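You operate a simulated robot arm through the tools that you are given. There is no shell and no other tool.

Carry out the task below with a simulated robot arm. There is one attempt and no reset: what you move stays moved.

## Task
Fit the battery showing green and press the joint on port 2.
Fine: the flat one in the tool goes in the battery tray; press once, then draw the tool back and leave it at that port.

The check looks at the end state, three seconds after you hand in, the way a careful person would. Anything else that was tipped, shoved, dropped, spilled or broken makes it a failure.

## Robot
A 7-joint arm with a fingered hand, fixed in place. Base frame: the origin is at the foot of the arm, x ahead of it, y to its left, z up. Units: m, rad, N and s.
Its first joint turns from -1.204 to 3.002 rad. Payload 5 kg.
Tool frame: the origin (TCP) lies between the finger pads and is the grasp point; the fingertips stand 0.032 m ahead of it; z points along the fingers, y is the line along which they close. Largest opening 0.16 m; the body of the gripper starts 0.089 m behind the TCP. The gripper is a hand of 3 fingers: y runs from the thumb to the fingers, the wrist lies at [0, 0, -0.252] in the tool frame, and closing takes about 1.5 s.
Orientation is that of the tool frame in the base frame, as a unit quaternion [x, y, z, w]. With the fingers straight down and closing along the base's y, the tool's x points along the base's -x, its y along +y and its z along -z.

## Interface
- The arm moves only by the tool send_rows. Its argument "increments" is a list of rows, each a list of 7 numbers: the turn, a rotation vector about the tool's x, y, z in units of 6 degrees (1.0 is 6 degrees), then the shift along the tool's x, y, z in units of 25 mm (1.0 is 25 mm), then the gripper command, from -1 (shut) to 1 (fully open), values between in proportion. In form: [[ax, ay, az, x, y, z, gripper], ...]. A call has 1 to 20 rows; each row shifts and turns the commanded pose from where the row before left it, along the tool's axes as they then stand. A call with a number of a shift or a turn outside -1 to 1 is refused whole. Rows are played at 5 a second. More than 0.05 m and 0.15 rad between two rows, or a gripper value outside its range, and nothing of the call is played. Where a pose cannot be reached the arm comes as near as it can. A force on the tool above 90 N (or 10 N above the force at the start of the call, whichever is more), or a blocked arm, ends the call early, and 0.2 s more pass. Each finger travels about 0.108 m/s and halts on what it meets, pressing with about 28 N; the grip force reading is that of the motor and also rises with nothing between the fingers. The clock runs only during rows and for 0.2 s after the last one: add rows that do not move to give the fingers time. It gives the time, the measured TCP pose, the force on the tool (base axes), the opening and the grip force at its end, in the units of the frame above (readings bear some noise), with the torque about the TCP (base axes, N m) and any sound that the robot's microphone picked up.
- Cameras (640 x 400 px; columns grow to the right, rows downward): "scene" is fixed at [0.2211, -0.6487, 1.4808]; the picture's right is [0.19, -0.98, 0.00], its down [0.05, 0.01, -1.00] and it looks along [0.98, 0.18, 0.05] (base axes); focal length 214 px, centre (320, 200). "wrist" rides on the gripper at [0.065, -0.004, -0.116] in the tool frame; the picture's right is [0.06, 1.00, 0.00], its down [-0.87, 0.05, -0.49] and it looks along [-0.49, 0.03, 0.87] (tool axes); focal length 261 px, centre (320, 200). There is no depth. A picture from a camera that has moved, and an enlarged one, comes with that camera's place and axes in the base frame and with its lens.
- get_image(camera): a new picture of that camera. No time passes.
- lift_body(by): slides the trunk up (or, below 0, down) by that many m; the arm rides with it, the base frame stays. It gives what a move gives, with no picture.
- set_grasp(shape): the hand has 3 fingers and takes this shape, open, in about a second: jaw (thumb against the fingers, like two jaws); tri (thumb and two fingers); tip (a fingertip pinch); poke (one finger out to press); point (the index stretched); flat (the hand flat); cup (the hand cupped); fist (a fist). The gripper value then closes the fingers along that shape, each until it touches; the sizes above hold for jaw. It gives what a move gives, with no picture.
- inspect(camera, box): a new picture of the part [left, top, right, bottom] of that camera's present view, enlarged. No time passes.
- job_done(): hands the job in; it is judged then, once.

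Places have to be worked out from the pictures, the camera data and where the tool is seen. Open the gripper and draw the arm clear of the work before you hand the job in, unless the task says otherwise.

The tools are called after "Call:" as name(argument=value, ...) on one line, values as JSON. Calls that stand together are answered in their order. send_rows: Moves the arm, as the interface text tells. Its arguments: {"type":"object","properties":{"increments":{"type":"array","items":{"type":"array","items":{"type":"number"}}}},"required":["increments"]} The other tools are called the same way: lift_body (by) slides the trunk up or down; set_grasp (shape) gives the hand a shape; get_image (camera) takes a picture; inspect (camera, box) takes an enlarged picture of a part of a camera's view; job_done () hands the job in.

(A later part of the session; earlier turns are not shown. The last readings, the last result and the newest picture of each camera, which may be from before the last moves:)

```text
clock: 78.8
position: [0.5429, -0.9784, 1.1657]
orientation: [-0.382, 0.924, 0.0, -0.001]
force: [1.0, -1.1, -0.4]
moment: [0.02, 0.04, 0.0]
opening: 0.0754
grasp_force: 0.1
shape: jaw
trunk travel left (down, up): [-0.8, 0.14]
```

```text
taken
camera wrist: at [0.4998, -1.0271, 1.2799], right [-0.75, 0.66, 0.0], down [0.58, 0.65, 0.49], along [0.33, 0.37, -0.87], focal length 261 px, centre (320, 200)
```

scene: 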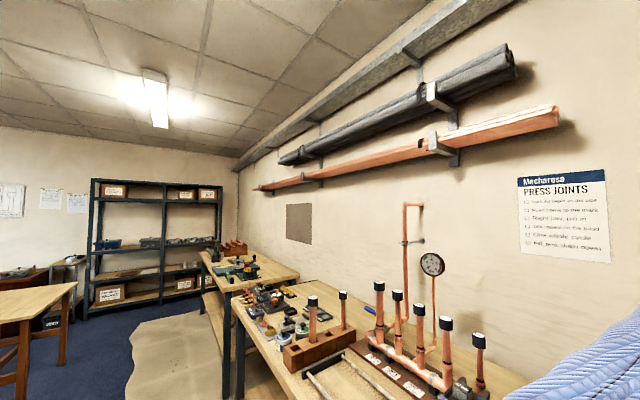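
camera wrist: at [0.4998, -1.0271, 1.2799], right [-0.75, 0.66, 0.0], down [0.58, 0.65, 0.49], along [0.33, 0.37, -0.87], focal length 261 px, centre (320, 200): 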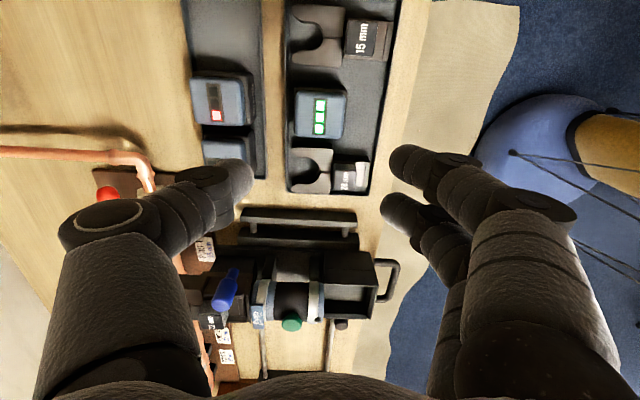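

The green battery stands alone in the jaw tray, and the other two are undisturbed. I turn the hand back 90° while rising, then bring the trunk down 0.2 m to its better working height.

Call:
send_rows(increments=[[0, 0, 1, 0, 0, -0.53, -0.05], [0, 0, 1, 0, 0, -0.53, -0.05], [0, 0, 1, 0, 0, -0.53, -0.05], [0, 0, 1, 0, 0, -0.53, -0.05], [0, 0, 1, 0, 0, -0.53, -0.05], [0, 0, 1, 0, 0, -0.53, -0.05], [0, 0, 1, 0, 0, -0.53, -0.05], [0, 0, 1, 0, 0, -0.53, -0.05], [0, 0, 1, 0, 0, -0.53, -0.05], [0, 0, 1, 0, 0, -0.53, -0.05], [0, 0, 1, 0, 0, -0.53, -0.05], [0, 0, 1, 0, 0, -0.53, -0.05], [0, 0, 1, 0, 0, -0.53, -0.05], [0, 0, 1, 0, 0, -0.53, -0.05], [0, 0, 1, 0, 0, -0.53, -0.05], [0, 0, 0, 0, 0, 0, -0.05]])

Call:
lift_body(by=-0.2)

Call:
get_image(camera="wrist")

```text
clock: 82.2
position: [0.5422, -0.9766, 1.3622]
orientation: [0.384, 0.923, 0.0, 0.001]
force: [0.0, -0.7, -0.3]
moment: [-0.02, -0.01, -0.03]
opening: 0.0754
grasp_force: 0.1
shape: jaw
trunk travel left (down, up): [-0.8, 0.14]
```

```text
clock: 84.4
position: [0.5417, -0.9772, 1.1634]
orientation: [0.384, 0.923, -0.001, 0.0]
force: [-0.6, -0.6, 0.1]
moment: [0.0, -0.01, 0.01]
opening: 0.0752
grasp_force: 0.1
shape: jaw
trunk travel left (down, up): [-0.6, 0.34]
```

```text
taken
camera wrist: at [0.4939, -0.9338, 1.2781], right [0.66, 0.75, 0.0], down [0.65, -0.58, 0.49], along [0.37, -0.33, -0.87], focal length 261 px, centre (320, 200)
```

wrist: 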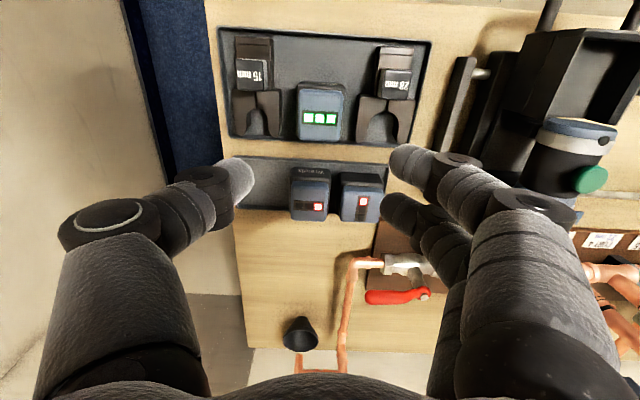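

The hand is square again above the jaw tray. I zoom to measure exactly where the green battery stands under it.

Call:
inspect(camera="wrist", box=[240, 60, 400, 160])

Call:
inspect(camera="wrist", box=[500, 20, 640, 220])

```text
4.00 times, centred on (320, 110) of wrist
camera zoom: at [0.4939, -0.9338, 1.2781], right [0.66, 0.75, 0.0], down [0.65, -0.58, 0.49], along [0.37, -0.33, -0.87], focal length 1043 px, centre (320, 560)
```

zoom: 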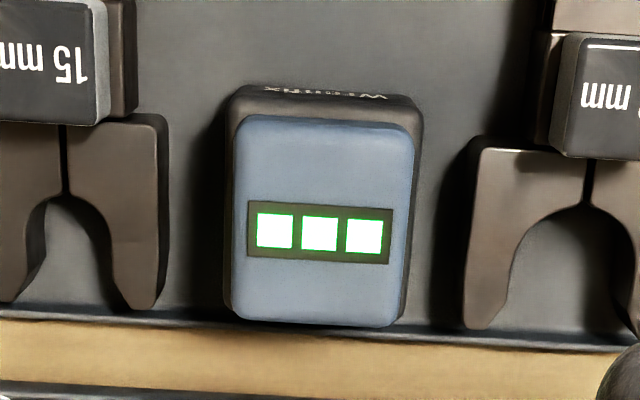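

```text
2.00 times, centred on (570, 120) of wrist
camera zoom: at [0.4939, -0.9338, 1.2781], right [0.66, 0.75, 0.0], down [0.65, -0.58, 0.49], along [0.37, -0.33, -0.87], focal length 521 px, centre (-180, 360)
```

zoom: 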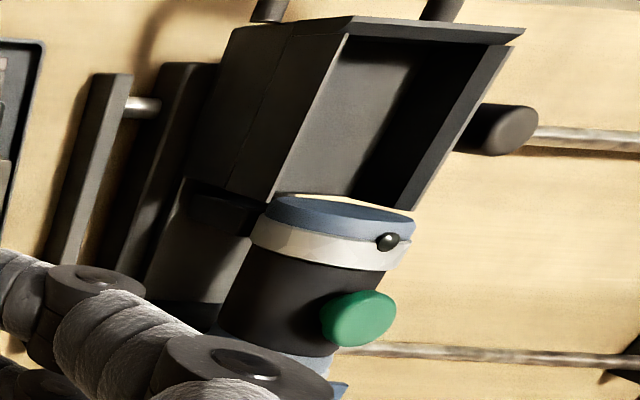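

Cap centre is at s = -0.306, d = 1.0735; jaw arms lie 47–49 mm to either side and only up to z ≈ 0.933. I narrow the opening to 0.068 m and descend partway to check.

Call:
send_rows(increments=[[0, 0, -0.03, -0.08, 0.07, 0.8, -0.15], [0, 0, 0, 0, 0, 1, -0.15], [0, 0, 0, 0, 0, 1, -0.15], [0, 0, 0, 0, 0, 1, -0.15], [0, 0, 0, 0, 0, 1, -0.15], [0, 0, 0, 0, 0, 1, -0.15], [0, 0, 0, 0, 0, 0.6, -0.15], [0, 0, 0, 0, 0, 0, -0.15]])

Call:
get_image(camera="wrist")

```text
clock: 86.2
position: [0.5448, -0.9763, 1.0031]
orientation: [0.382, 0.924, 0.0, 0.0]
force: [0.0, -0.8, -0.7]
moment: [0.0, 0.0, 0.01]
opening: 0.0685
grasp_force: 0.0
shape: jaw
trunk travel left (down, up): [-0.6, 0.34]
```

```text
taken
camera wrist: at [0.4968, -0.9336, 1.1181], right [0.66, 0.75, 0.0], down [0.65, -0.58, 0.49], along [0.37, -0.32, -0.87], focal length 261 px, centre (320, 200)
```

wrist: 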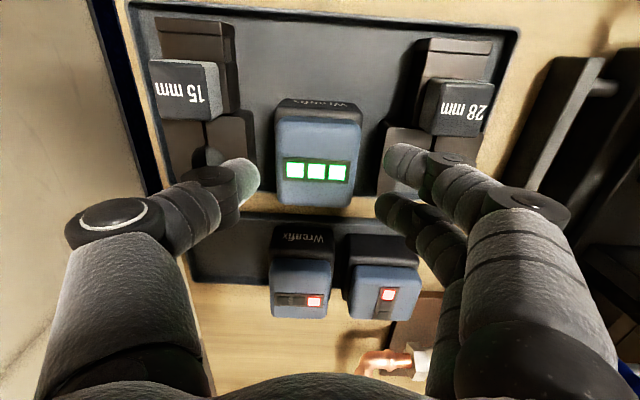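

The near finger passes just beyond the 28 mm block and above its arms. I descend the remaining 25 mm.

Call:
send_rows(increments=[[0, 0, 0, 0, 0, 0.4, -0.15], [0, 0, 0, 0, 0, 0.4, -0.15], [0, 0, 0, 0, 0, 0.2, -0.15], [0, 0, 0, 0, 0, 0, -0.15]])

Call:
get_image(camera="wrist")

```text
clock: 87.2
position: [0.5455, -0.9764, 0.9782]
orientation: [0.382, 0.924, 0.002, 0.0]
force: [0.4, -0.5, 0.2]
moment: [-0.05, 0.01, 0.01]
opening: 0.0683
grasp_force: 0.0
shape: jaw
trunk travel left (down, up): [-0.6, 0.34]
```

```text
taken
camera wrist: at [0.4965, -0.9339, 1.093], right [0.66, 0.75, 0.0], down [0.65, -0.58, 0.49], along [0.37, -0.32, -0.87], focal length 261 px, centre (320, 200)
```

wrist: 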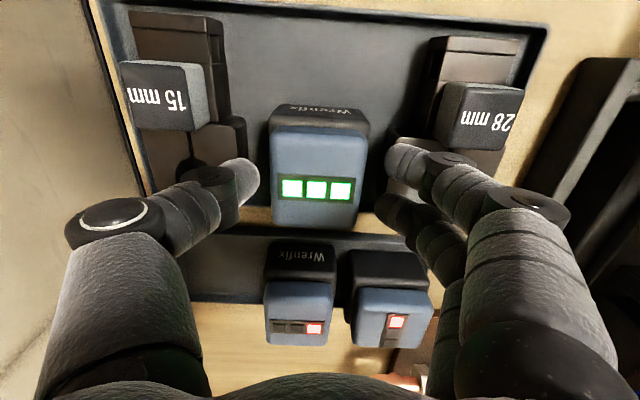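

The LED display sits 8.7 mm closer to the robot relative to the hand than it did when I gripped the flat one, so the seat position will be d ≈ 1.0214. I close on the battery's sides.

Call:
send_rows(increments=[[0, 0, 0, 0, 0, 0, -0.3], [0, 0, 0, 0, 0, 0, -0.6], [0, 0, 0, 0, 0, 0, -0.6], [0, 0, 0, 0, 0, 0, -0.6], [0, 0, 0, 0, 0, 0, -0.6]])

Call:
inspect(camera="wrist", box=[240, 80, 400, 240])

```text
clock: 88.4
position: [0.5445, -0.9763, 0.9776]
orientation: [0.383, 0.924, 0.0, 0.001]
force: [-0.5, 0.4, -0.8]
moment: [0.02, -0.01, 0.01]
opening: 0.0457
grasp_force: 27.9
shape: jaw
trunk travel left (down, up): [-0.6, 0.34]
```

```text
2.50 times, centred on (320, 160) of wrist
camera zoom: at [0.4965, -0.9341, 1.0927], right [0.66, 0.75, 0.0], down [0.65, -0.58, 0.49], along [0.37, -0.32, -0.87], focal length 652 px, centre (320, 300)
```

zoom: 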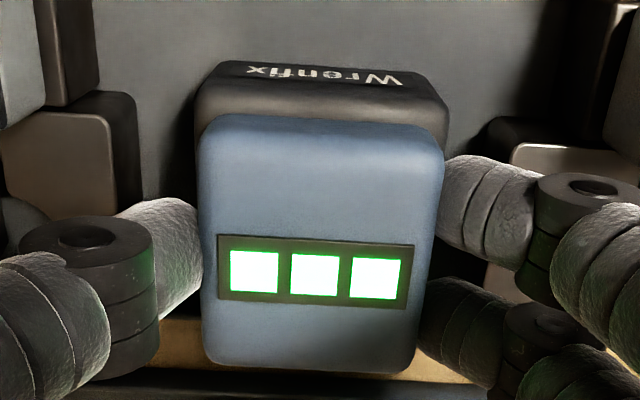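

Gripped squarely (28 N). I lift it out and carry it over the tool's bay, aiming at s = -0.048, d = 1.022.

Call:
send_rows(increments=[[0, 0, 0, 0, 0, -0.4, -0.6], [0, 0, 0, 0, 0, -0.8, -0.6], [0, 0, 0, 0, 0, -1, -0.6], [0, 0, 0, 0, 0, -1, -0.6], [0, 0, 0, 0, 0, -1, -0.6], [0, 0, 0, 0, 0, -1, -0.6], [0, 0, 0, 0, 0, -1, -0.6], [0, 0, 0, 0, 0, -1, -0.6], [0, 0, 0, 0, 0, -0.8, -0.6], [0, 0, 0, 0, 0, 0, -0.6]])

Call:
send_rows(increments=[[0, 0, 0, 0.194, 0.936, 0, -0.6], [0, 0, 0, 0.194, 0.936, 0, -0.6], [0, 0, 0, 0.194, 0.936, 0, -0.6], [0, 0, 0, 0.194, 0.936, 0, -0.6], [0, 0, 0, 0.194, 0.936, 0, -0.6], [0, 0, 0, 0.194, 0.936, 0, -0.6], [0, 0, 0, 0.194, 0.936, 0, -0.6], [0, 0, 0, 0.194, 0.936, 0, -0.6], [0, 0, 0, 0.194, 0.936, 0, -0.6], [0, 0, 0, 0.194, 0.936, 0, -0.6], [0, 0, 0, 0.194, 0.936, 0, -0.6], [0, 0, 0, 0, 0, 0, -0.6], [0, 0, 0, 0, 0, 0, -0.6]])

Call:
get_image(camera="wrist")

```text
clock: 90.6
position: [0.5449, -0.9779, 1.176]
orientation: [0.383, 0.924, 0.0, 0.0]
force: [0.0, 0.6, -3.3]
moment: [-0.01, -0.02, 0.04]
opening: 0.0458
grasp_force: 27.8
shape: jaw
trunk travel left (down, up): [-0.6, 0.34]
```

```text
clock: 93.4
position: [0.6899, -0.7561, 1.178]
orientation: [0.381, 0.925, 0.0, 0.0]
force: [-0.6, 1.0, -4.4]
moment: [-0.02, 0.0, 0.0]
opening: 0.0456
grasp_force: 27.6
shape: jaw
trunk travel left (down, up): [-0.6, 0.34]
```

```text
taken
camera wrist: at [0.6412, -0.7131, 1.2928], right [0.66, 0.75, 0.0], down [0.65, -0.58, 0.49], along [0.37, -0.32, -0.87], focal length 261 px, centre (320, 200)
```

wrist: 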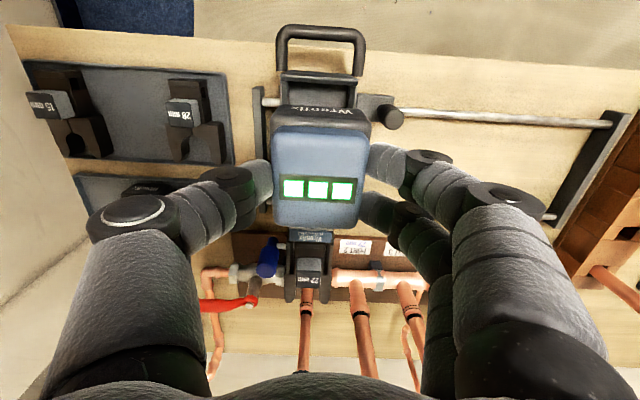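

Now at s = -0.047, d = 1.022. I correct 1.5 mm in s and lower until the battery's bottom is just above the bay walls.

Call:
send_rows(increments=[[0, 0, 0, 0.02, -0.065, 0.8, -0.6], [0, 0, 0, 0, 0, 0.8, -0.6], [0, 0, 0, 0, 0, 0.8, -0.6], [0, 0, 0, 0, 0, 0.3, -0.6], [0, 0, 0, 0, 0, 0, -0.6], [0, 0, 0, 0, 0, 0, -0.6]])

Call:
get_image(camera="wrist")

Call:
inspect(camera="wrist", box=[230, 60, 410, 220])

```text
clock: 94.8
position: [0.687, -0.7581, 1.1094]
orientation: [0.382, 0.924, 0.0, 0.0]
force: [0.1, 0.7, -3.3]
moment: [0.02, 0.0, -0.02]
opening: 0.0455
grasp_force: 27.6
shape: jaw
trunk travel left (down, up): [-0.6, 0.34]
```

```text
taken
camera wrist: at [0.6394, -0.7152, 1.2249], right [0.66, 0.75, 0.0], down [0.65, -0.58, 0.49], along [0.37, -0.32, -0.87], focal length 261 px, centre (320, 200)
```

wrist: 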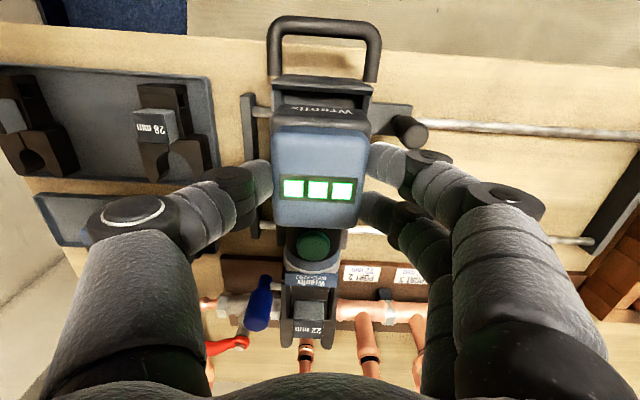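

```text
2.50 times, centred on (320, 140) of wrist
camera zoom: at [0.6394, -0.7152, 1.2249], right [0.66, 0.75, 0.0], down [0.65, -0.58, 0.49], along [0.37, -0.32, -0.87], focal length 652 px, centre (320, 350)
```

zoom: 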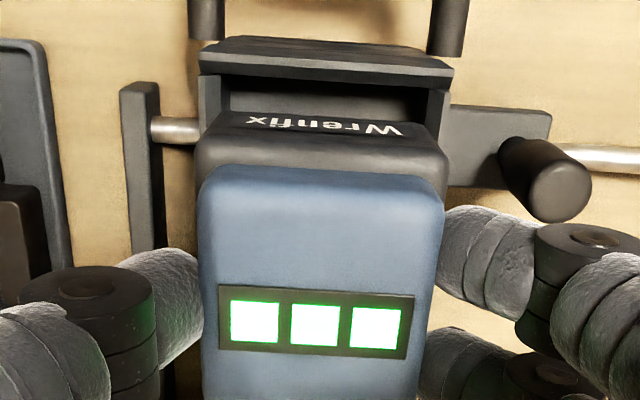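

The battery body is centred between the bay walls to about 1 mm. I nudge 0.8 mm and lower 12 mm in small steps, checking the force.

Call:
send_rows(increments=[[0, 0, 0, 0.03, 0.03, 0.1, -0.6], [0, 0, 0, 0, 0, 0.15, -0.6], [0, 0, 0, 0, 0, 0.15, -0.6], [0, 0, 0, 0, 0, 0.1, -0.6], [0, 0, 0, 0, 0, 0, -0.6]])

```text
clock: 96.0
position: [0.6873, -0.7563, 1.0974]
orientation: [0.383, 0.924, -0.001, 0.0]
force: [-0.2, -0.1, -4.0]
moment: [0.02, -0.05, 0.03]
opening: 0.0455
grasp_force: 27.7
shape: jaw
trunk travel left (down, up): [-0.6, 0.34]
```

No contact yet at z = 1.097. I continue 12 mm further.

Call:
send_rows(increments=[[0, 0, 0, 0, 0, 0.12, -0.6], [0, 0, 0, 0, 0, 0.12, -0.6], [0, 0, 0, 0, 0, 0.12, -0.6], [0, 0, 0, 0, 0, 0.12, -0.6], [0, 0, 0, 0, 0, 0, -0.6]])

Call:
get_image(camera="wrist")

```text
clock: 97.2
position: [0.6867, -0.7568, 1.085]
orientation: [0.382, 0.924, 0.0, 0.0]
force: [0.2, -0.1, -3.9]
moment: [-0.02, -0.02, 0.01]
opening: 0.0454
grasp_force: 28.2
shape: jaw
trunk travel left (down, up): [-0.6, 0.34]
```

```text
taken
camera wrist: at [0.639, -0.7137, 1.2005], right [0.66, 0.75, 0.0], down [0.65, -0.58, 0.49], along [0.37, -0.32, -0.87], focal length 261 px, centre (320, 200)
```

wrist: 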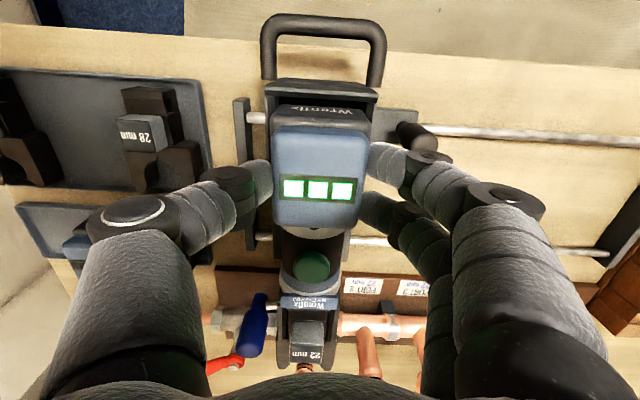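

Sliding in freely with only its own weight on the reading. I continue toward the seat at about z = 1.059.

Call:
send_rows(increments=[[0, 0, 0, 0, 0, 0.14, -0.6], [0, 0, 0, 0, 0, 0.14, -0.6], [0, 0, 0, 0, 0, 0.14, -0.6], [0, 0, 0, 0, 0, 0.14, -0.6], [0, 0, 0, 0, 0, 0.14, -0.6], [0, 0, 0, 0, 0, 0.14, -0.6], [0, 0, 0, 0, 0, 0, -0.6]])

Call:
get_image(camera="wrist")

```text
clock: 98.8
position: [0.6888, -0.7562, 1.0649]
orientation: [0.382, 0.924, 0.0, -0.001]
force: [0.5, 0.3, -3.7]
moment: [-0.01, -0.03, -0.03]
opening: 0.0455
grasp_force: 27.6
shape: jaw
trunk travel left (down, up): [-0.6, 0.34]
```

```text
taken
camera wrist: at [0.639, -0.7136, 1.1793], right [0.66, 0.75, 0.0], down [0.65, -0.58, 0.49], along [0.37, -0.32, -0.87], focal length 261 px, centre (320, 200)
```

wrist: 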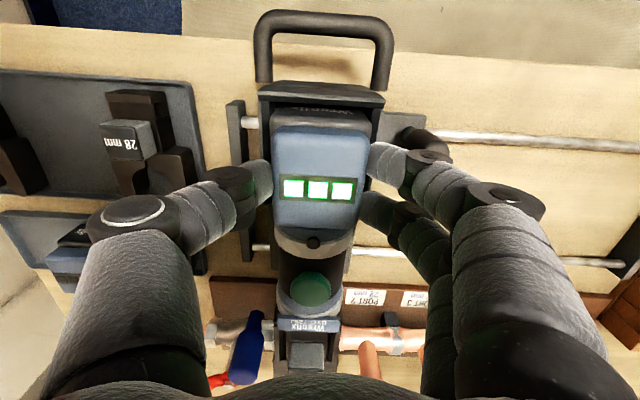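

Still free at z = 1.065. I go the last millimetres until it seats, looking for contact.

Call:
send_rows(increments=[[0, 0, 0, 0, 0, 0.1, -0.6], [0, 0, 0, 0, 0, 0.1, -0.6], [0, 0, 0, 0, 0, 0.08, -0.6], [0, 0, 0, 0, 0, 0, -0.6]])

```text
clock: 99.8
position: [0.6876, -0.7557, 1.0595]
orientation: [0.382, 0.924, 0.001, 0.001]
force: [3.1, -6.0, 13.1]
moment: [-0.09, -0.05, 0.01]
opening: 0.0458
grasp_force: 27.8
shape: jaw
trunk travel left (down, up): [-0.6, 0.34]
```

Contact at z = 1.0595, right at the expected seat height, with a slight push from the rear wall. I compare with the earlier picture of the seated flat battery.

Call:
inspect(camera="wrist", box=[230, 80, 410, 270])

```text
2.11 times, centred on (320, 175) of wrist
camera zoom: at [0.6385, -0.7131, 1.1745], right [0.66, 0.75, 0.0], down [0.65, -0.58, 0.49], along [0.37, -0.33, -0.87], focal length 549 px, centre (320, 253)
```

zoom: 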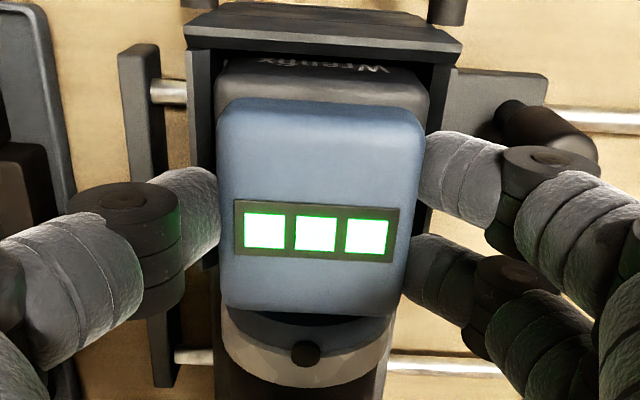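

The battery sits the same as the flat one did relative to the lip and ring. I shift 0.8 mm forward to relieve the side load and press it down lightly to make sure it is home.

Call:
send_rows(increments=[[0, 0, 0, -0.03, 0, 0.04, -0.6], [0, 0, 0, 0, 0, 0.06, -0.6], [0, 0, 0, 0, 0, 0, -0.6]])

```text
clock: 100.6
position: [0.6876, -0.7555, 1.0572]
orientation: [0.382, 0.924, 0.0, 0.002]
force: [5.9, -7.3, 31.4]
moment: [-0.16, -0.06, 0.01]
opening: 0.047
grasp_force: 28.1
shape: jaw
trunk travel left (down, up): [-0.6, 0.34]
```

31 N at z = 1.057, so it is on the seat. I ease off and open the fingers.

Call:
send_rows(increments=[[0, 0, 0, 0, 0, -0.08, -0.6], [0, 0, 0, 0, 0, 0, -0.4], [0, 0, 0, 0, 0, 0, -0.2], [0, 0, 0, 0, 0, 0, 0.1], [0, 0, 0, 0, 0, 0, 0.3], [0, 0, 0, 0, 0, 0, 0.3]])

Call:
inspect(camera="wrist", box=[230, 80, 410, 270])

```text
clock: 102.0
position: [0.6872, -0.7568, 1.057]
orientation: [0.382, 0.924, 0.001, 0.0]
force: [0.6, -0.4, -0.6]
moment: [-0.02, 0.0, 0.02]
opening: 0.1036
grasp_force: 0.0
shape: jaw
trunk travel left (down, up): [-0.6, 0.34]
```

```text
2.11 times, centred on (320, 175) of wrist
camera zoom: at [0.6392, -0.7138, 1.1724], right [0.66, 0.75, 0.0], down [0.65, -0.58, 0.49], along [0.37, -0.32, -0.87], focal length 549 px, centre (320, 253)
```

zoom: 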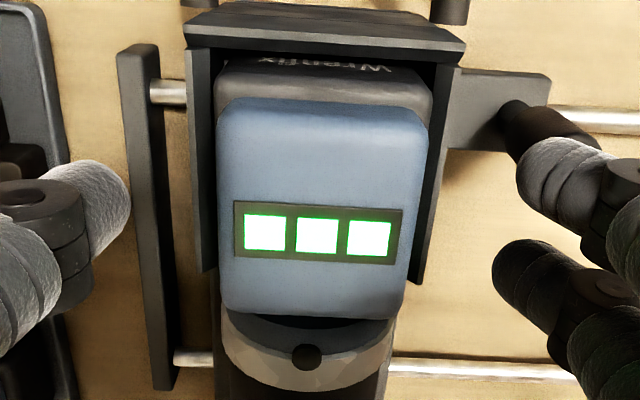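

The green battery is in the bay. I raise the hand to the same pose from which I photographed the flat battery before, for a direct comparison.

Call:
send_rows(increments=[[0, 0, 0, 0, 0, -0.66, 0.3], [0, 0, 0, 0, 0, -1, 0.6], [0, 0, 0, 0.376, -0.105, -0.98, 1], [0, 0, 0, 0, 0, 0, 1], [0, 0, 0, 0, 0, 0, 1]])

Call:
get_image(camera="wrist")

Call:
inspect(camera="wrist", box=[230, 80, 410, 270])

```text
clock: 103.2
position: [0.6791, -0.7514, 1.124]
orientation: [0.382, 0.924, 0.001, 0.0]
force: [-0.7, 0.1, 0.0]
moment: [-0.01, -0.05, 0.02]
opening: 0.16
grasp_force: 0.2
shape: jaw
trunk travel left (down, up): [-0.6, 0.34]
```

```text
taken
camera wrist: at [0.6308, -0.7091, 1.2393], right [0.66, 0.75, 0.0], down [0.65, -0.58, 0.49], along [0.37, -0.32, -0.87], focal length 261 px, centre (320, 200)
```

wrist: 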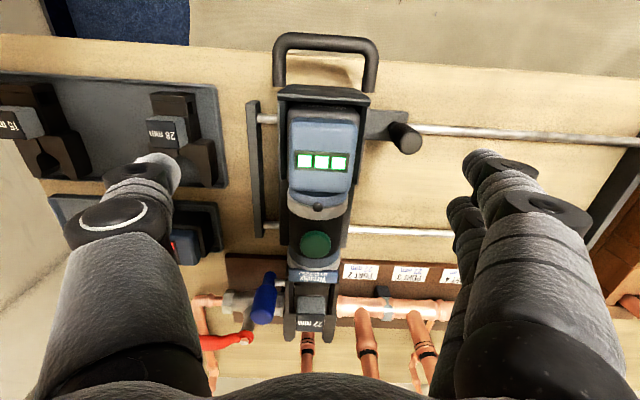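

```text
2.11 times, centred on (320, 175) of wrist
camera zoom: at [0.6308, -0.7091, 1.2393], right [0.66, 0.75, 0.0], down [0.65, -0.58, 0.49], along [0.37, -0.32, -0.87], focal length 549 px, centre (320, 253)
```

zoom: 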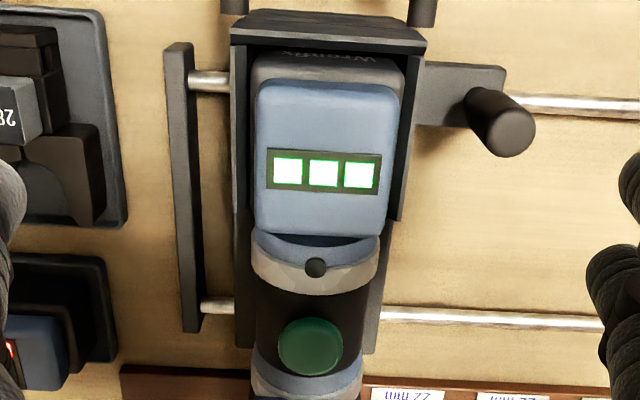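

It matches the earlier picture of a seated battery, now showing green. Next I move the tool to port 2; the rear loop handle (outer width about 0.096 m, centre s = -0.051, d = 0.94, z = 0.97) can be gripped across its sides, so I position the open hand above it.

Call:
send_rows(increments=[[0, 0, 0, 0.9, 0, 0, 1], [0, 0, 0, 0.9, 0, 0, 1], [0, 0, 0, 0.85, 0, 0, 1], [0, 0, 0, 0, 0, 1, 1], [0, 0, 0, 0, 0, 1, 1], [0, 0, 0, 0, 0, 0, 1]])

Call:
get_image(camera="wrist")

Call:
inspect(camera="scene", box=[300, 399, 560, 400])

```text
clock: 104.6
position: [0.6326, -0.7043, 1.0738]
orientation: [0.382, 0.924, 0.0, 0.0]
force: [0.8, -0.1, -0.3]
moment: [-0.05, -0.02, 0.01]
opening: 0.1599
grasp_force: 0.1
shape: jaw
trunk travel left (down, up): [-0.6, 0.34]
```

```text
taken
camera wrist: at [0.5846, -0.6621, 1.1885], right [0.66, 0.75, 0.0], down [0.65, -0.58, 0.49], along [0.37, -0.32, -0.87], focal length 261 px, centre (320, 200)
```

wrist: 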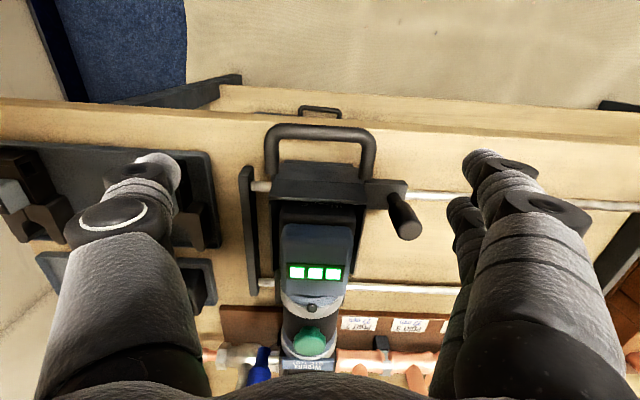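

```text
2.46 times, centred on (430, 400) of scene
camera zoom: at [0.2211, -0.6487, 1.4808], right [0.19, -0.98, 0.0], down [0.05, 0.01, -1.0], along [0.98, 0.18, 0.05], focal length 528 px, centre (49, -291)
```

zoom: 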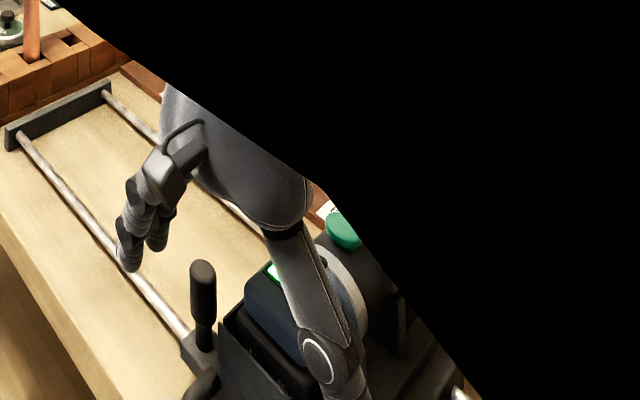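

The loop is centred under the hand, about 0.095 m wide, and the fingers will pass outside it. I lower to z ≈ 0.975.

Call:
send_rows(increments=[[0, 0, 0, -0.2, 0, 0.8, 1], [0, 0, 0, 0, 0, 0.8, 1], [0, 0, 0, 0, 0, 0.8, 1], [0, 0, 0, 0, 0, 0.8, 1], [0, 0, 0, 0, 0, 0.75, 1], [0, 0, 0, 0, 0, 0, 1]])

Call:
get_image(camera="wrist")

Call:
inspect(camera="scene", box=[280, 399, 540, 400])

```text
clock: 106.0
position: [0.6366, -0.7085, 0.9755]
orientation: [0.383, 0.924, 0.0, 0.0]
force: [-0.9, 0.2, 0.3]
moment: [0.0, 0.0, -0.01]
opening: 0.1601
grasp_force: 0.0
shape: jaw
trunk travel left (down, up): [-0.6, 0.34]
```

```text
taken
camera wrist: at [0.5875, -0.6658, 1.0901], right [0.66, 0.75, 0.0], down [0.65, -0.58, 0.49], along [0.37, -0.33, -0.87], focal length 261 px, centre (320, 200)
```

wrist: 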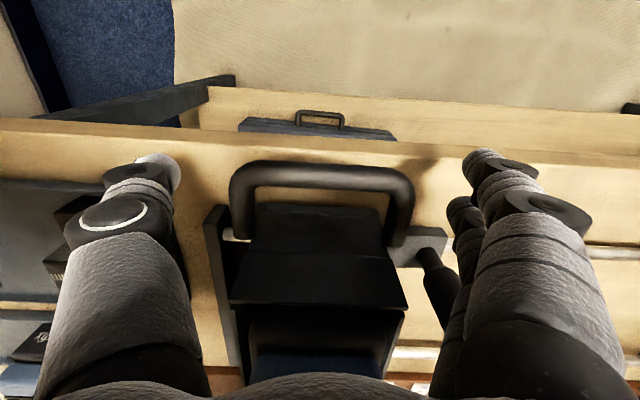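

```text
2.46 times, centred on (410, 400) of scene
camera zoom: at [0.2211, -0.6487, 1.4808], right [0.19, -0.98, 0.0], down [0.05, 0.01, -1.0], along [0.98, 0.18, 0.05], focal length 528 px, centre (98, -291)
```

zoom: 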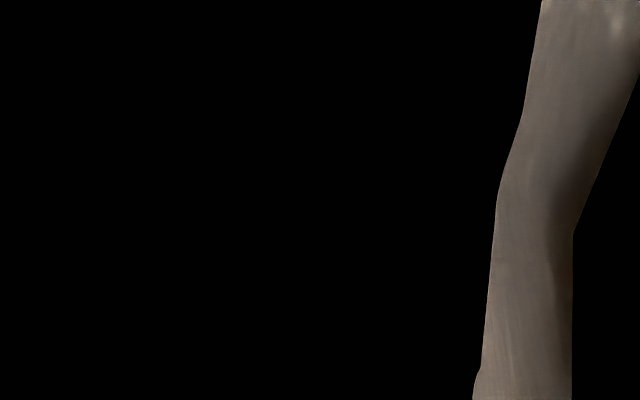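

The hand straddles the loop handle, and the knob stays about 3 cm clear of the fingers. I close on the loop.

Call:
send_rows(increments=[[0, 0, 0, 0, 0, 0, 0.5], [0, 0, 0, 0, 0, 0, 0.2], [0, 0, 0, 0, 0, 0, -0.1], [0, 0, 0, 0, 0, 0, -0.1], [0, 0, 0, 0, 0, 0, -0.1], [0, 0, 0, 0, 0, 0, -0.1]])

Call:
get_image(camera="wrist")

```text
clock: 107.4
position: [0.6352, -0.7095, 0.974]
orientation: [0.383, 0.924, 0.0, -0.001]
force: [-1.8, -0.2, -10.8]
moment: [-0.01, 0.04, 0.19]
opening: 0.0708
grasp_force: 28.3
shape: jaw
trunk travel left (down, up): [-0.6, 0.34]
```

```text
taken
camera wrist: at [0.5877, -0.6668, 1.0887], right [0.66, 0.75, 0.0], down [0.65, -0.58, 0.49], along [0.37, -0.32, -0.87], focal length 261 px, centre (320, 200)
```

wrist: 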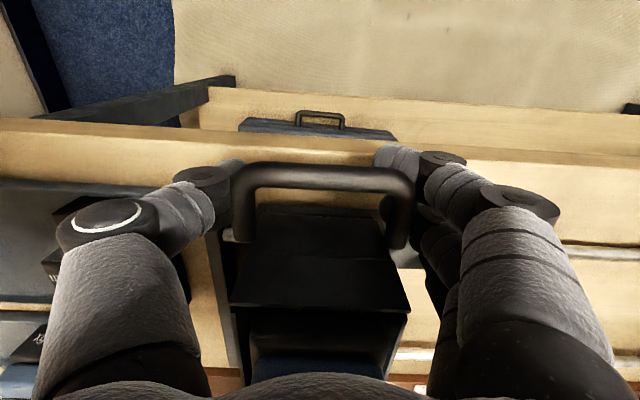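

The fingers have wrapped around and slightly under the loop with 28 N. I try a small slide in +s to see whether the carriage moves.

Call:
send_rows(increments=[[0, 0, 0, 0, 0.3, -0.04, -0.1], [0, 0, 0, 0, 0.3, 0, -0.1], [0, 0, 0, 0, 0.2, 0, -0.1], [0, 0, 0, 0, 0, 0, -0.1]])

Call:
get_image(camera="wrist")

```text
clock: 108.4
position: [0.6508, -0.695, 0.9741]
orientation: [0.382, 0.924, 0.0, -0.001]
force: [-3.0, 1.8, -22.9]
moment: [-0.06, 0.13, 0.19]
opening: 0.0709
grasp_force: 28.2
shape: jaw
trunk travel left (down, up): [-0.6, 0.34]
```

```text
taken
camera wrist: at [0.6029, -0.6532, 1.0892], right [0.66, 0.75, 0.0], down [0.65, -0.58, 0.49], along [0.37, -0.32, -0.87], focal length 261 px, centre (320, 200)
```

wrist: 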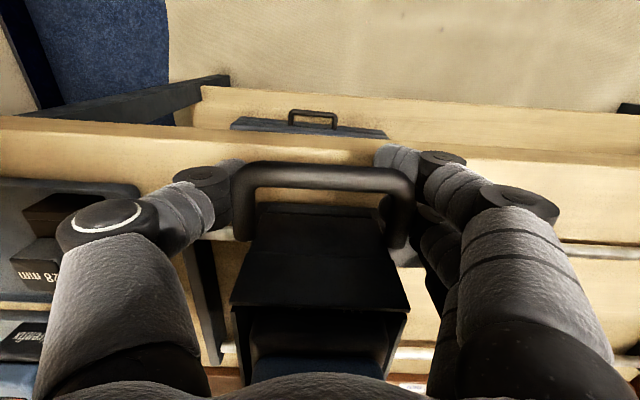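

The carriage slides easily along with the hand. I continue to a total of about 88 mm and relax the slight upward pull.

Call:
send_rows(increments=[[0, 0, 0, 0, 0.3, 0.06, -0.1], [0, 0, 0, 0, 0.4, 0, -0.1], [0, 0, 0, 0, 0.4, 0, -0.1], [0, 0, 0, 0, 0.4, 0, -0.1], [0, 0, 0, 0, 0.4, 0, -0.1], [0, 0, 0, 0, 0.4, 0, -0.1], [0, 0, 0, 0, 0.37, 0, -0.1], [0, 0, 0, 0, 0, 0, -0.1]])

Call:
get_image(camera="wrist")

Call:
get_image(camera="scene")

```text
clock: 110.2
position: [0.6977, -0.6469, 0.9735]
orientation: [0.383, 0.924, 0.0, 0.001]
force: [-3.0, -3.2, -10.4]
moment: [-0.06, 0.07, 0.23]
opening: 0.0707
grasp_force: 28.4
shape: jaw
trunk travel left (down, up): [-0.6, 0.34]
```

```text
taken
camera wrist: at [0.6495, -0.605, 1.0886], right [0.66, 0.75, 0.0], down [0.65, -0.58, 0.49], along [0.37, -0.32, -0.87], focal length 261 px, centre (320, 200)
```

wrist: 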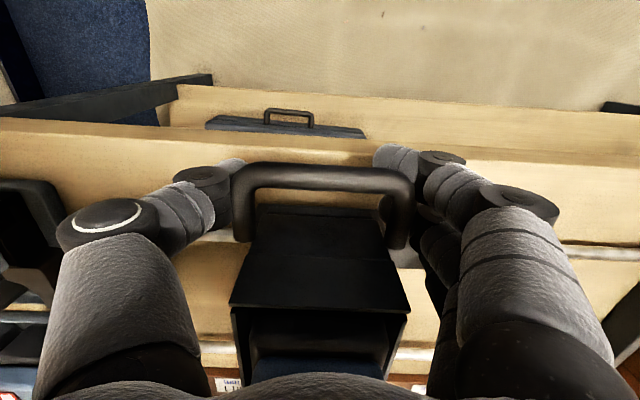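

```text
taken
```

scene: 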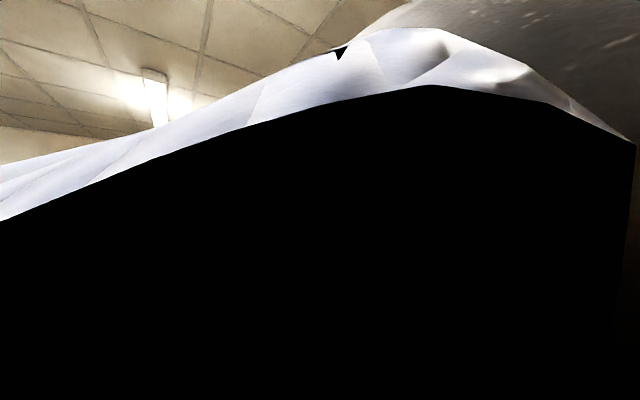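

The tool moved 88 mm, so its centre should be near s = 0.038. I open, rise and look down at the jaw versus the port 2 riser.

Call:
send_rows(increments=[[0, 0, 0, 0, 0, 0, 0.3], [0, 0, 0, 0, 0, 0, 1], [0, 0, 0, 0, 0, 0, 1], [0, 0, 0, 0, 0, 0, 1], [0, 0, 0, 0, 0, -0.8, 1], [0, 0, 0, 0, 0, -1, 1], [0, 0, 0, 0, 0, -1, 1], [0, 0, 0, 0, 0, -1, 1], [0, 0, 0, 0, 0, -1, 1], [0, 0, 0, 0, 0, -1, 1], [0, 0, 0, 0, 0, -1, 1], [0, 0, 0, 0, 0, 0, 1]])

Call:
get_image(camera="wrist")

Call:
inspect(camera="scene", box=[260, 399, 580, 400])

```text
clock: 112.8
position: [0.6967, -0.6486, 1.1434]
orientation: [0.383, 0.924, 0.0, 0.0]
force: [0.6, 0.2, -0.5]
moment: [0.03, 0.03, -0.02]
opening: 0.1599
grasp_force: 0.1
shape: jaw
trunk travel left (down, up): [-0.6, 0.34]
```

```text
taken
camera wrist: at [0.6487, -0.6051, 1.2586], right [0.66, 0.75, 0.0], down [0.65, -0.58, 0.49], along [0.37, -0.32, -0.87], focal length 261 px, centre (320, 200)
```

wrist: 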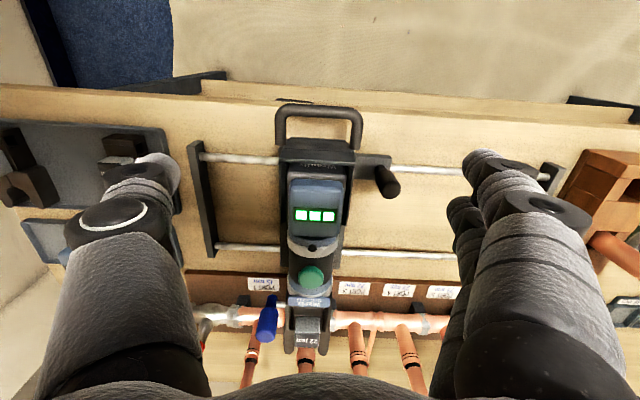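

```text
2.00 times, centred on (420, 400) of scene
camera zoom: at [0.2211, -0.6487, 1.4808], right [0.19, -0.98, 0.0], down [0.05, 0.01, -1.0], along [0.98, 0.18, 0.05], focal length 429 px, centre (120, -199)
```

zoom: 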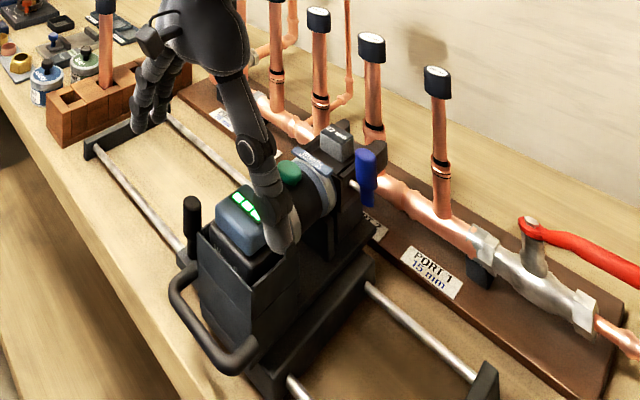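

The scene camera now shows the tool moved to port 2, green bars lit. I zoom in to judge how the jaw lines up with the riser.

Call:
inspect(camera="wrist", box=[240, 270, 400, 380])

Call:
inspect(camera="scene", box=[380, 398, 540, 400])

```text
3.64 times, centred on (320, 325) of wrist
camera zoom: at [0.6487, -0.6051, 1.2586], right [0.66, 0.75, 0.0], down [0.65, -0.58, 0.49], along [0.37, -0.32, -0.87], focal length 948 px, centre (320, -254)
```

zoom: 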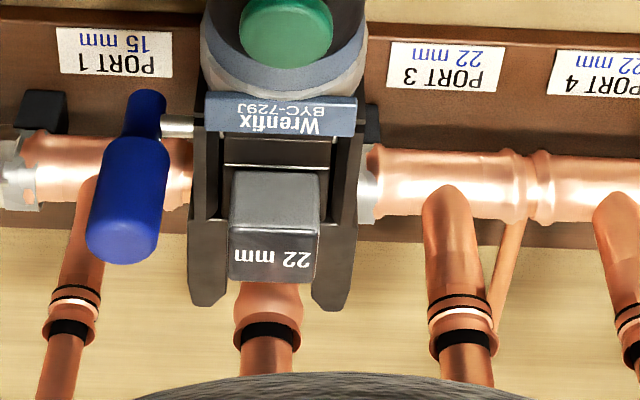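

```text
4.00 times, centred on (460, 399) of scene
camera zoom: at [0.2211, -0.6487, 1.4808], right [0.19, -0.98, 0.0], down [0.05, 0.01, -1.0], along [0.98, 0.18, 0.05], focal length 858 px, centre (-240, -596)
```

zoom: 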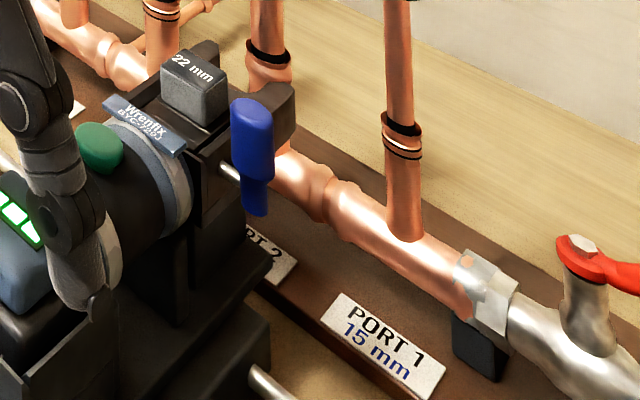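

By projection the jaw centre is at s ≈ 0.0345 and the port 2 riser at s ≈ 0.034. I move the hand out a bit for a steeper look to confirm the alignment.

Call:
send_rows(increments=[[0, 0, 0, -0.8, 0, -0.3, 1], [0, 0, 0, -1, 0, -0.3, 1], [0, 0, 0, -1, 0, -0.3, 1], [0, 0, 0, -1, 0, -0.3, 1], [0, 0, 0, -1, 0, 0, 1], [0, 0, 0, -0.8, 0, 0, 1], [0, 0, 0, 0, 0, 0, 1]])

Call:
get_image(camera="wrist")

Call:
inspect(camera="wrist", box=[240, 150, 400, 250])

```text
clock: 114.4
position: [0.7972, -0.7453, 1.1759]
orientation: [0.382, 0.924, 0.001, 0.0]
force: [-0.4, -1.1, 0.7]
moment: [0.01, -0.02, -0.02]
opening: 0.1598
grasp_force: 0.1
shape: jaw
trunk travel left (down, up): [-0.6, 0.34]
```

```text
taken
camera wrist: at [0.7483, -0.7032, 1.2901], right [0.66, 0.75, 0.0], down [0.65, -0.58, 0.49], along [0.37, -0.32, -0.87], focal length 261 px, centre (320, 200)
```

wrist: 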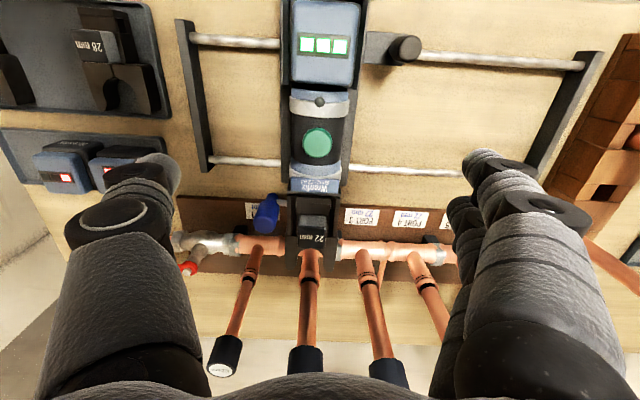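

```text
4.00 times, centred on (320, 200) of wrist
camera zoom: at [0.7483, -0.7032, 1.2901], right [0.66, 0.75, 0.0], down [0.65, -0.58, 0.49], along [0.37, -0.32, -0.87], focal length 1043 px, centre (320, 200)
```

zoom: 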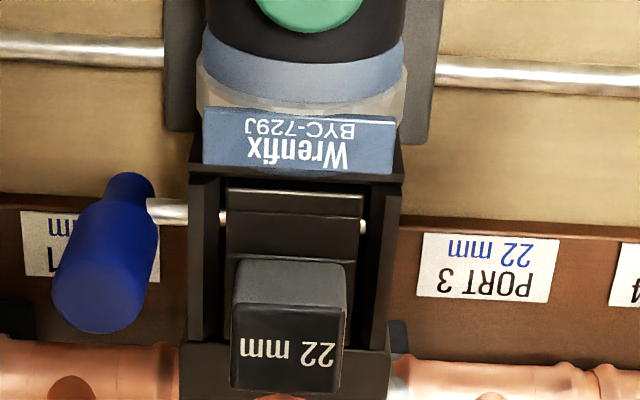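

The pin passes through both cheeks, so the jaw is pinned in. I look at the jaw mouth and riser just below this crop.

Call:
inspect(camera="wrist", box=[240, 225, 400, 325])

```text
4.00 times, centred on (320, 275) of wrist
camera zoom: at [0.7483, -0.7032, 1.2901], right [0.66, 0.75, 0.0], down [0.65, -0.58, 0.49], along [0.37, -0.32, -0.87], focal length 1043 px, centre (320, -100)
```

zoom: 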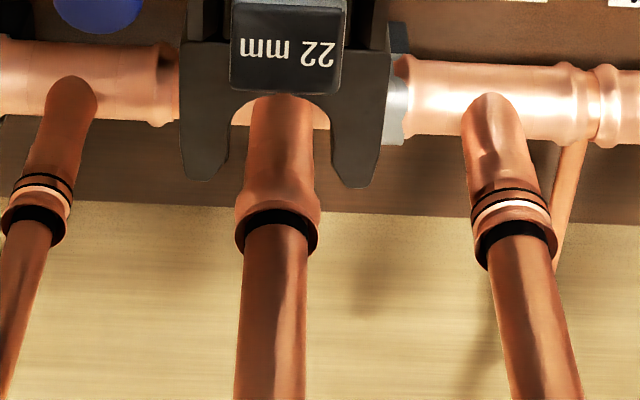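

The jaw mouth is centred on the riser to about 1 mm, with its tips some 20 mm short of the fitting; full engagement should need about 57 mm forward. I go back to the loop handle and lower around it again.

Call:
send_rows(increments=[[0, 0, 0, 0.9, 0, 0, 1], [0, 0, 0, 1, 0, 0, 1], [0, 0, 0, 1, 0, 0, 1], [0, 0, 0, 1, 0, 0, 1], [0, 0, 0, 1, 0, 0, 1], [0, 0, 0, 0.7, 0, 0, 1], [0, 0, 0, 0, 0, 1, 1], [0, 0, 0, 0, 0, 1, 1], [0, 0, 0, 0, 0, 1, 1], [0, 0, 0, 0, 0, 1, 1], [0, 0, 0, 0, 0, 1, 1], [0, 0, 0, 0, 0, 1, 1], [0, 0, 0, 0, 0, 1, 1], [0, 0, 0, 0, 0, 1, 1], [0, 0, 0, 0, 0, 0, 1]])

Call:
get_image(camera="wrist")

```text
clock: 117.6
position: [0.6959, -0.6465, 0.9746]
orientation: [0.383, 0.924, 0.0, -0.001]
force: [0.0, -0.4, 0.3]
moment: [-0.01, -0.02, -0.01]
opening: 0.16
grasp_force: 0.0
shape: jaw
trunk travel left (down, up): [-0.6, 0.34]
```

```text
taken
camera wrist: at [0.648, -0.6039, 1.0897], right [0.66, 0.75, 0.0], down [0.65, -0.58, 0.49], along [0.37, -0.32, -0.87], focal length 261 px, centre (320, 200)
```

wrist: 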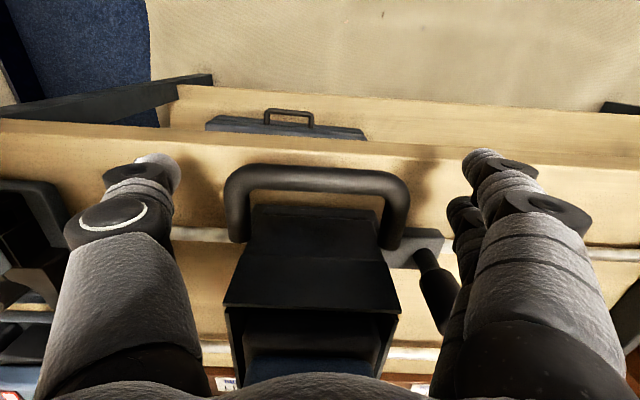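

The hand straddles the loop again. I close on it and check how much it shifts the tool sideways.

Call:
send_rows(increments=[[0, 0, 0, 0, 0, 0, 0.5], [0, 0, 0, 0, 0, 0, 0.2], [0, 0, 0, 0, 0, 0, -0.1], [0, 0, 0, 0, 0, 0, -0.1], [0, 0, 0, 0, 0, 0, -0.1], [0, 0, 0, 0, 0, 0, -0.1]])

Call:
get_image(camera="wrist")

```text
clock: 119.0
position: [0.6964, -0.6481, 0.9725]
orientation: [0.383, 0.924, 0.0, -0.001]
force: [-3.1, 1.4, -11.9]
moment: [0.0, 0.07, 0.2]
opening: 0.0698
grasp_force: 27.8
shape: jaw
trunk travel left (down, up): [-0.6, 0.34]
```

```text
taken
camera wrist: at [0.6483, -0.6049, 1.0883], right [0.66, 0.75, 0.0], down [0.65, -0.58, 0.49], along [0.37, -0.32, -0.87], focal length 261 px, centre (320, 200)
```

wrist: 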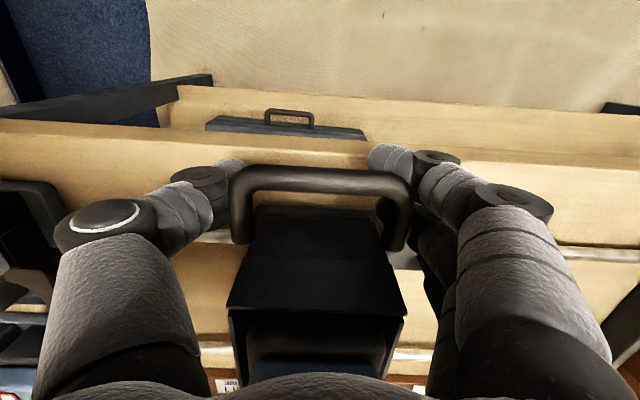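

Gripping shifted the tool about 1.5 mm in +s, almost exactly the wanted correction. I push forward 37 mm in small steps.

Call:
send_rows(increments=[[0, 0, 0, -0.3, 0, 0, -0.1], [0, 0, 0, -0.3, 0, 0, -0.1], [0, 0, 0, -0.3, 0, 0, -0.1], [0, 0, 0, -0.3, 0, 0, -0.1], [0, 0, 0, -0.3, 0, 0, -0.1], [0, 0, 0, 0, 0, 0, -0.1]])

Call:
get_image(camera="wrist")

```text
clock: 120.4
position: [0.7249, -0.6754, 0.9729]
orientation: [0.383, 0.924, 0.0, -0.001]
force: [-1.7, -3.8, -11.9]
moment: [-0.07, 0.06, 0.16]
opening: 0.0696
grasp_force: 28.2
shape: jaw
trunk travel left (down, up): [-0.6, 0.34]
```

```text
taken
camera wrist: at [0.676, -0.6325, 1.0882], right [0.66, 0.75, 0.0], down [0.65, -0.58, 0.49], along [0.37, -0.32, -0.87], focal length 261 px, centre (320, 200)
```

wrist: 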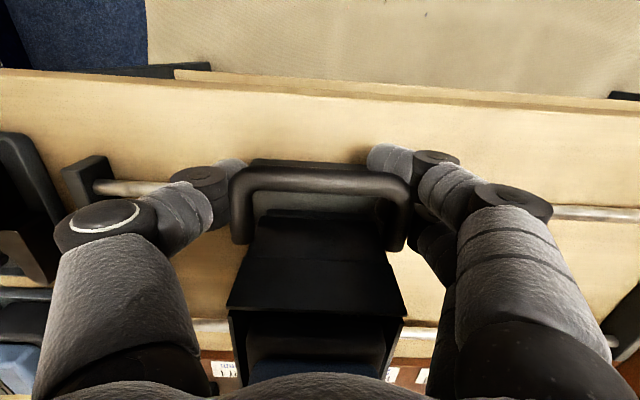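

The tool slides forward with the hand with almost no resistance. I continue in smaller steps toward the riser.

Call:
send_rows(increments=[[0, 0, 0, -0.15, 0, 0, -0.1], [0, 0, 0, -0.15, 0, 0, -0.1], [0, 0, 0, -0.15, 0, 0, -0.1], [0, 0, 0, -0.15, 0, 0, -0.1], [0, 0, 0, 0, 0, 0, -0.1]])

Call:
get_image(camera="wrist")

```text
clock: 121.6
position: [0.7317, -0.6829, 0.9743]
orientation: [0.382, 0.924, 0.001, -0.001]
force: [-38.6, 27.0, -23.6]
moment: [0.28, -0.65, 1.54]
opening: 0.0683
grasp_force: 28.2
shape: jaw
trunk travel left (down, up): [-0.6, 0.34]
```

```text
taken
camera wrist: at [0.6831, -0.6406, 1.0888], right [0.66, 0.75, 0.0], down [0.66, -0.58, 0.49], along [0.37, -0.32, -0.87], focal length 261 px, centre (320, 200)
```

wrist: 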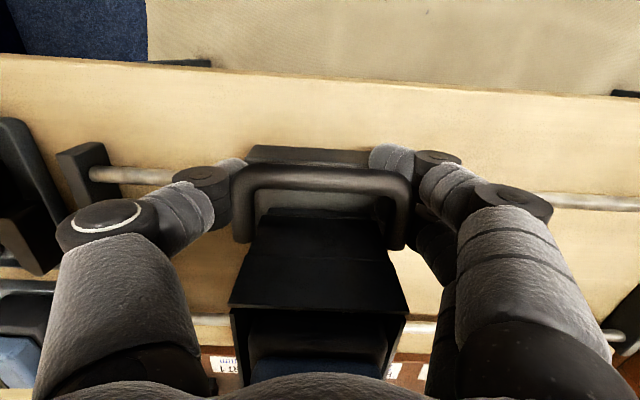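

A stop was met after about 50 mm (46 N resisting). I ease the push by 2.5 mm, open and look at the jaw from above to see whether it is fully on the fitting.

Call:
send_rows(increments=[[0, 0, 0, 0.1, 0, 0, -0.1], [0, 0, 0, 0, 0, 0, -0.1]])

```text
clock: 122.2
position: [0.7317, -0.6823, 0.9742]
orientation: [0.383, 0.924, 0.0, 0.0]
force: [-33.6, 21.5, -28.6]
moment: [0.11, -0.25, 1.32]
opening: 0.0684
grasp_force: 27.7
shape: jaw
trunk travel left (down, up): [-0.6, 0.34]
```

Call:
send_rows(increments=[[0, 0, 0, 0.1, 0, 0.03, -0.1], [0, 0, 0, 0, 0, 0, -0.1]])

```text
clock: 122.8
position: [0.7318, -0.6839, 0.9741]
orientation: [0.382, 0.924, 0.001, 0.001]
force: [-18.4, 5.8, -20.0]
moment: [0.43, -0.16, 0.16]
opening: 0.0681
grasp_force: 27.8
shape: jaw
trunk travel left (down, up): [-0.6, 0.34]
```

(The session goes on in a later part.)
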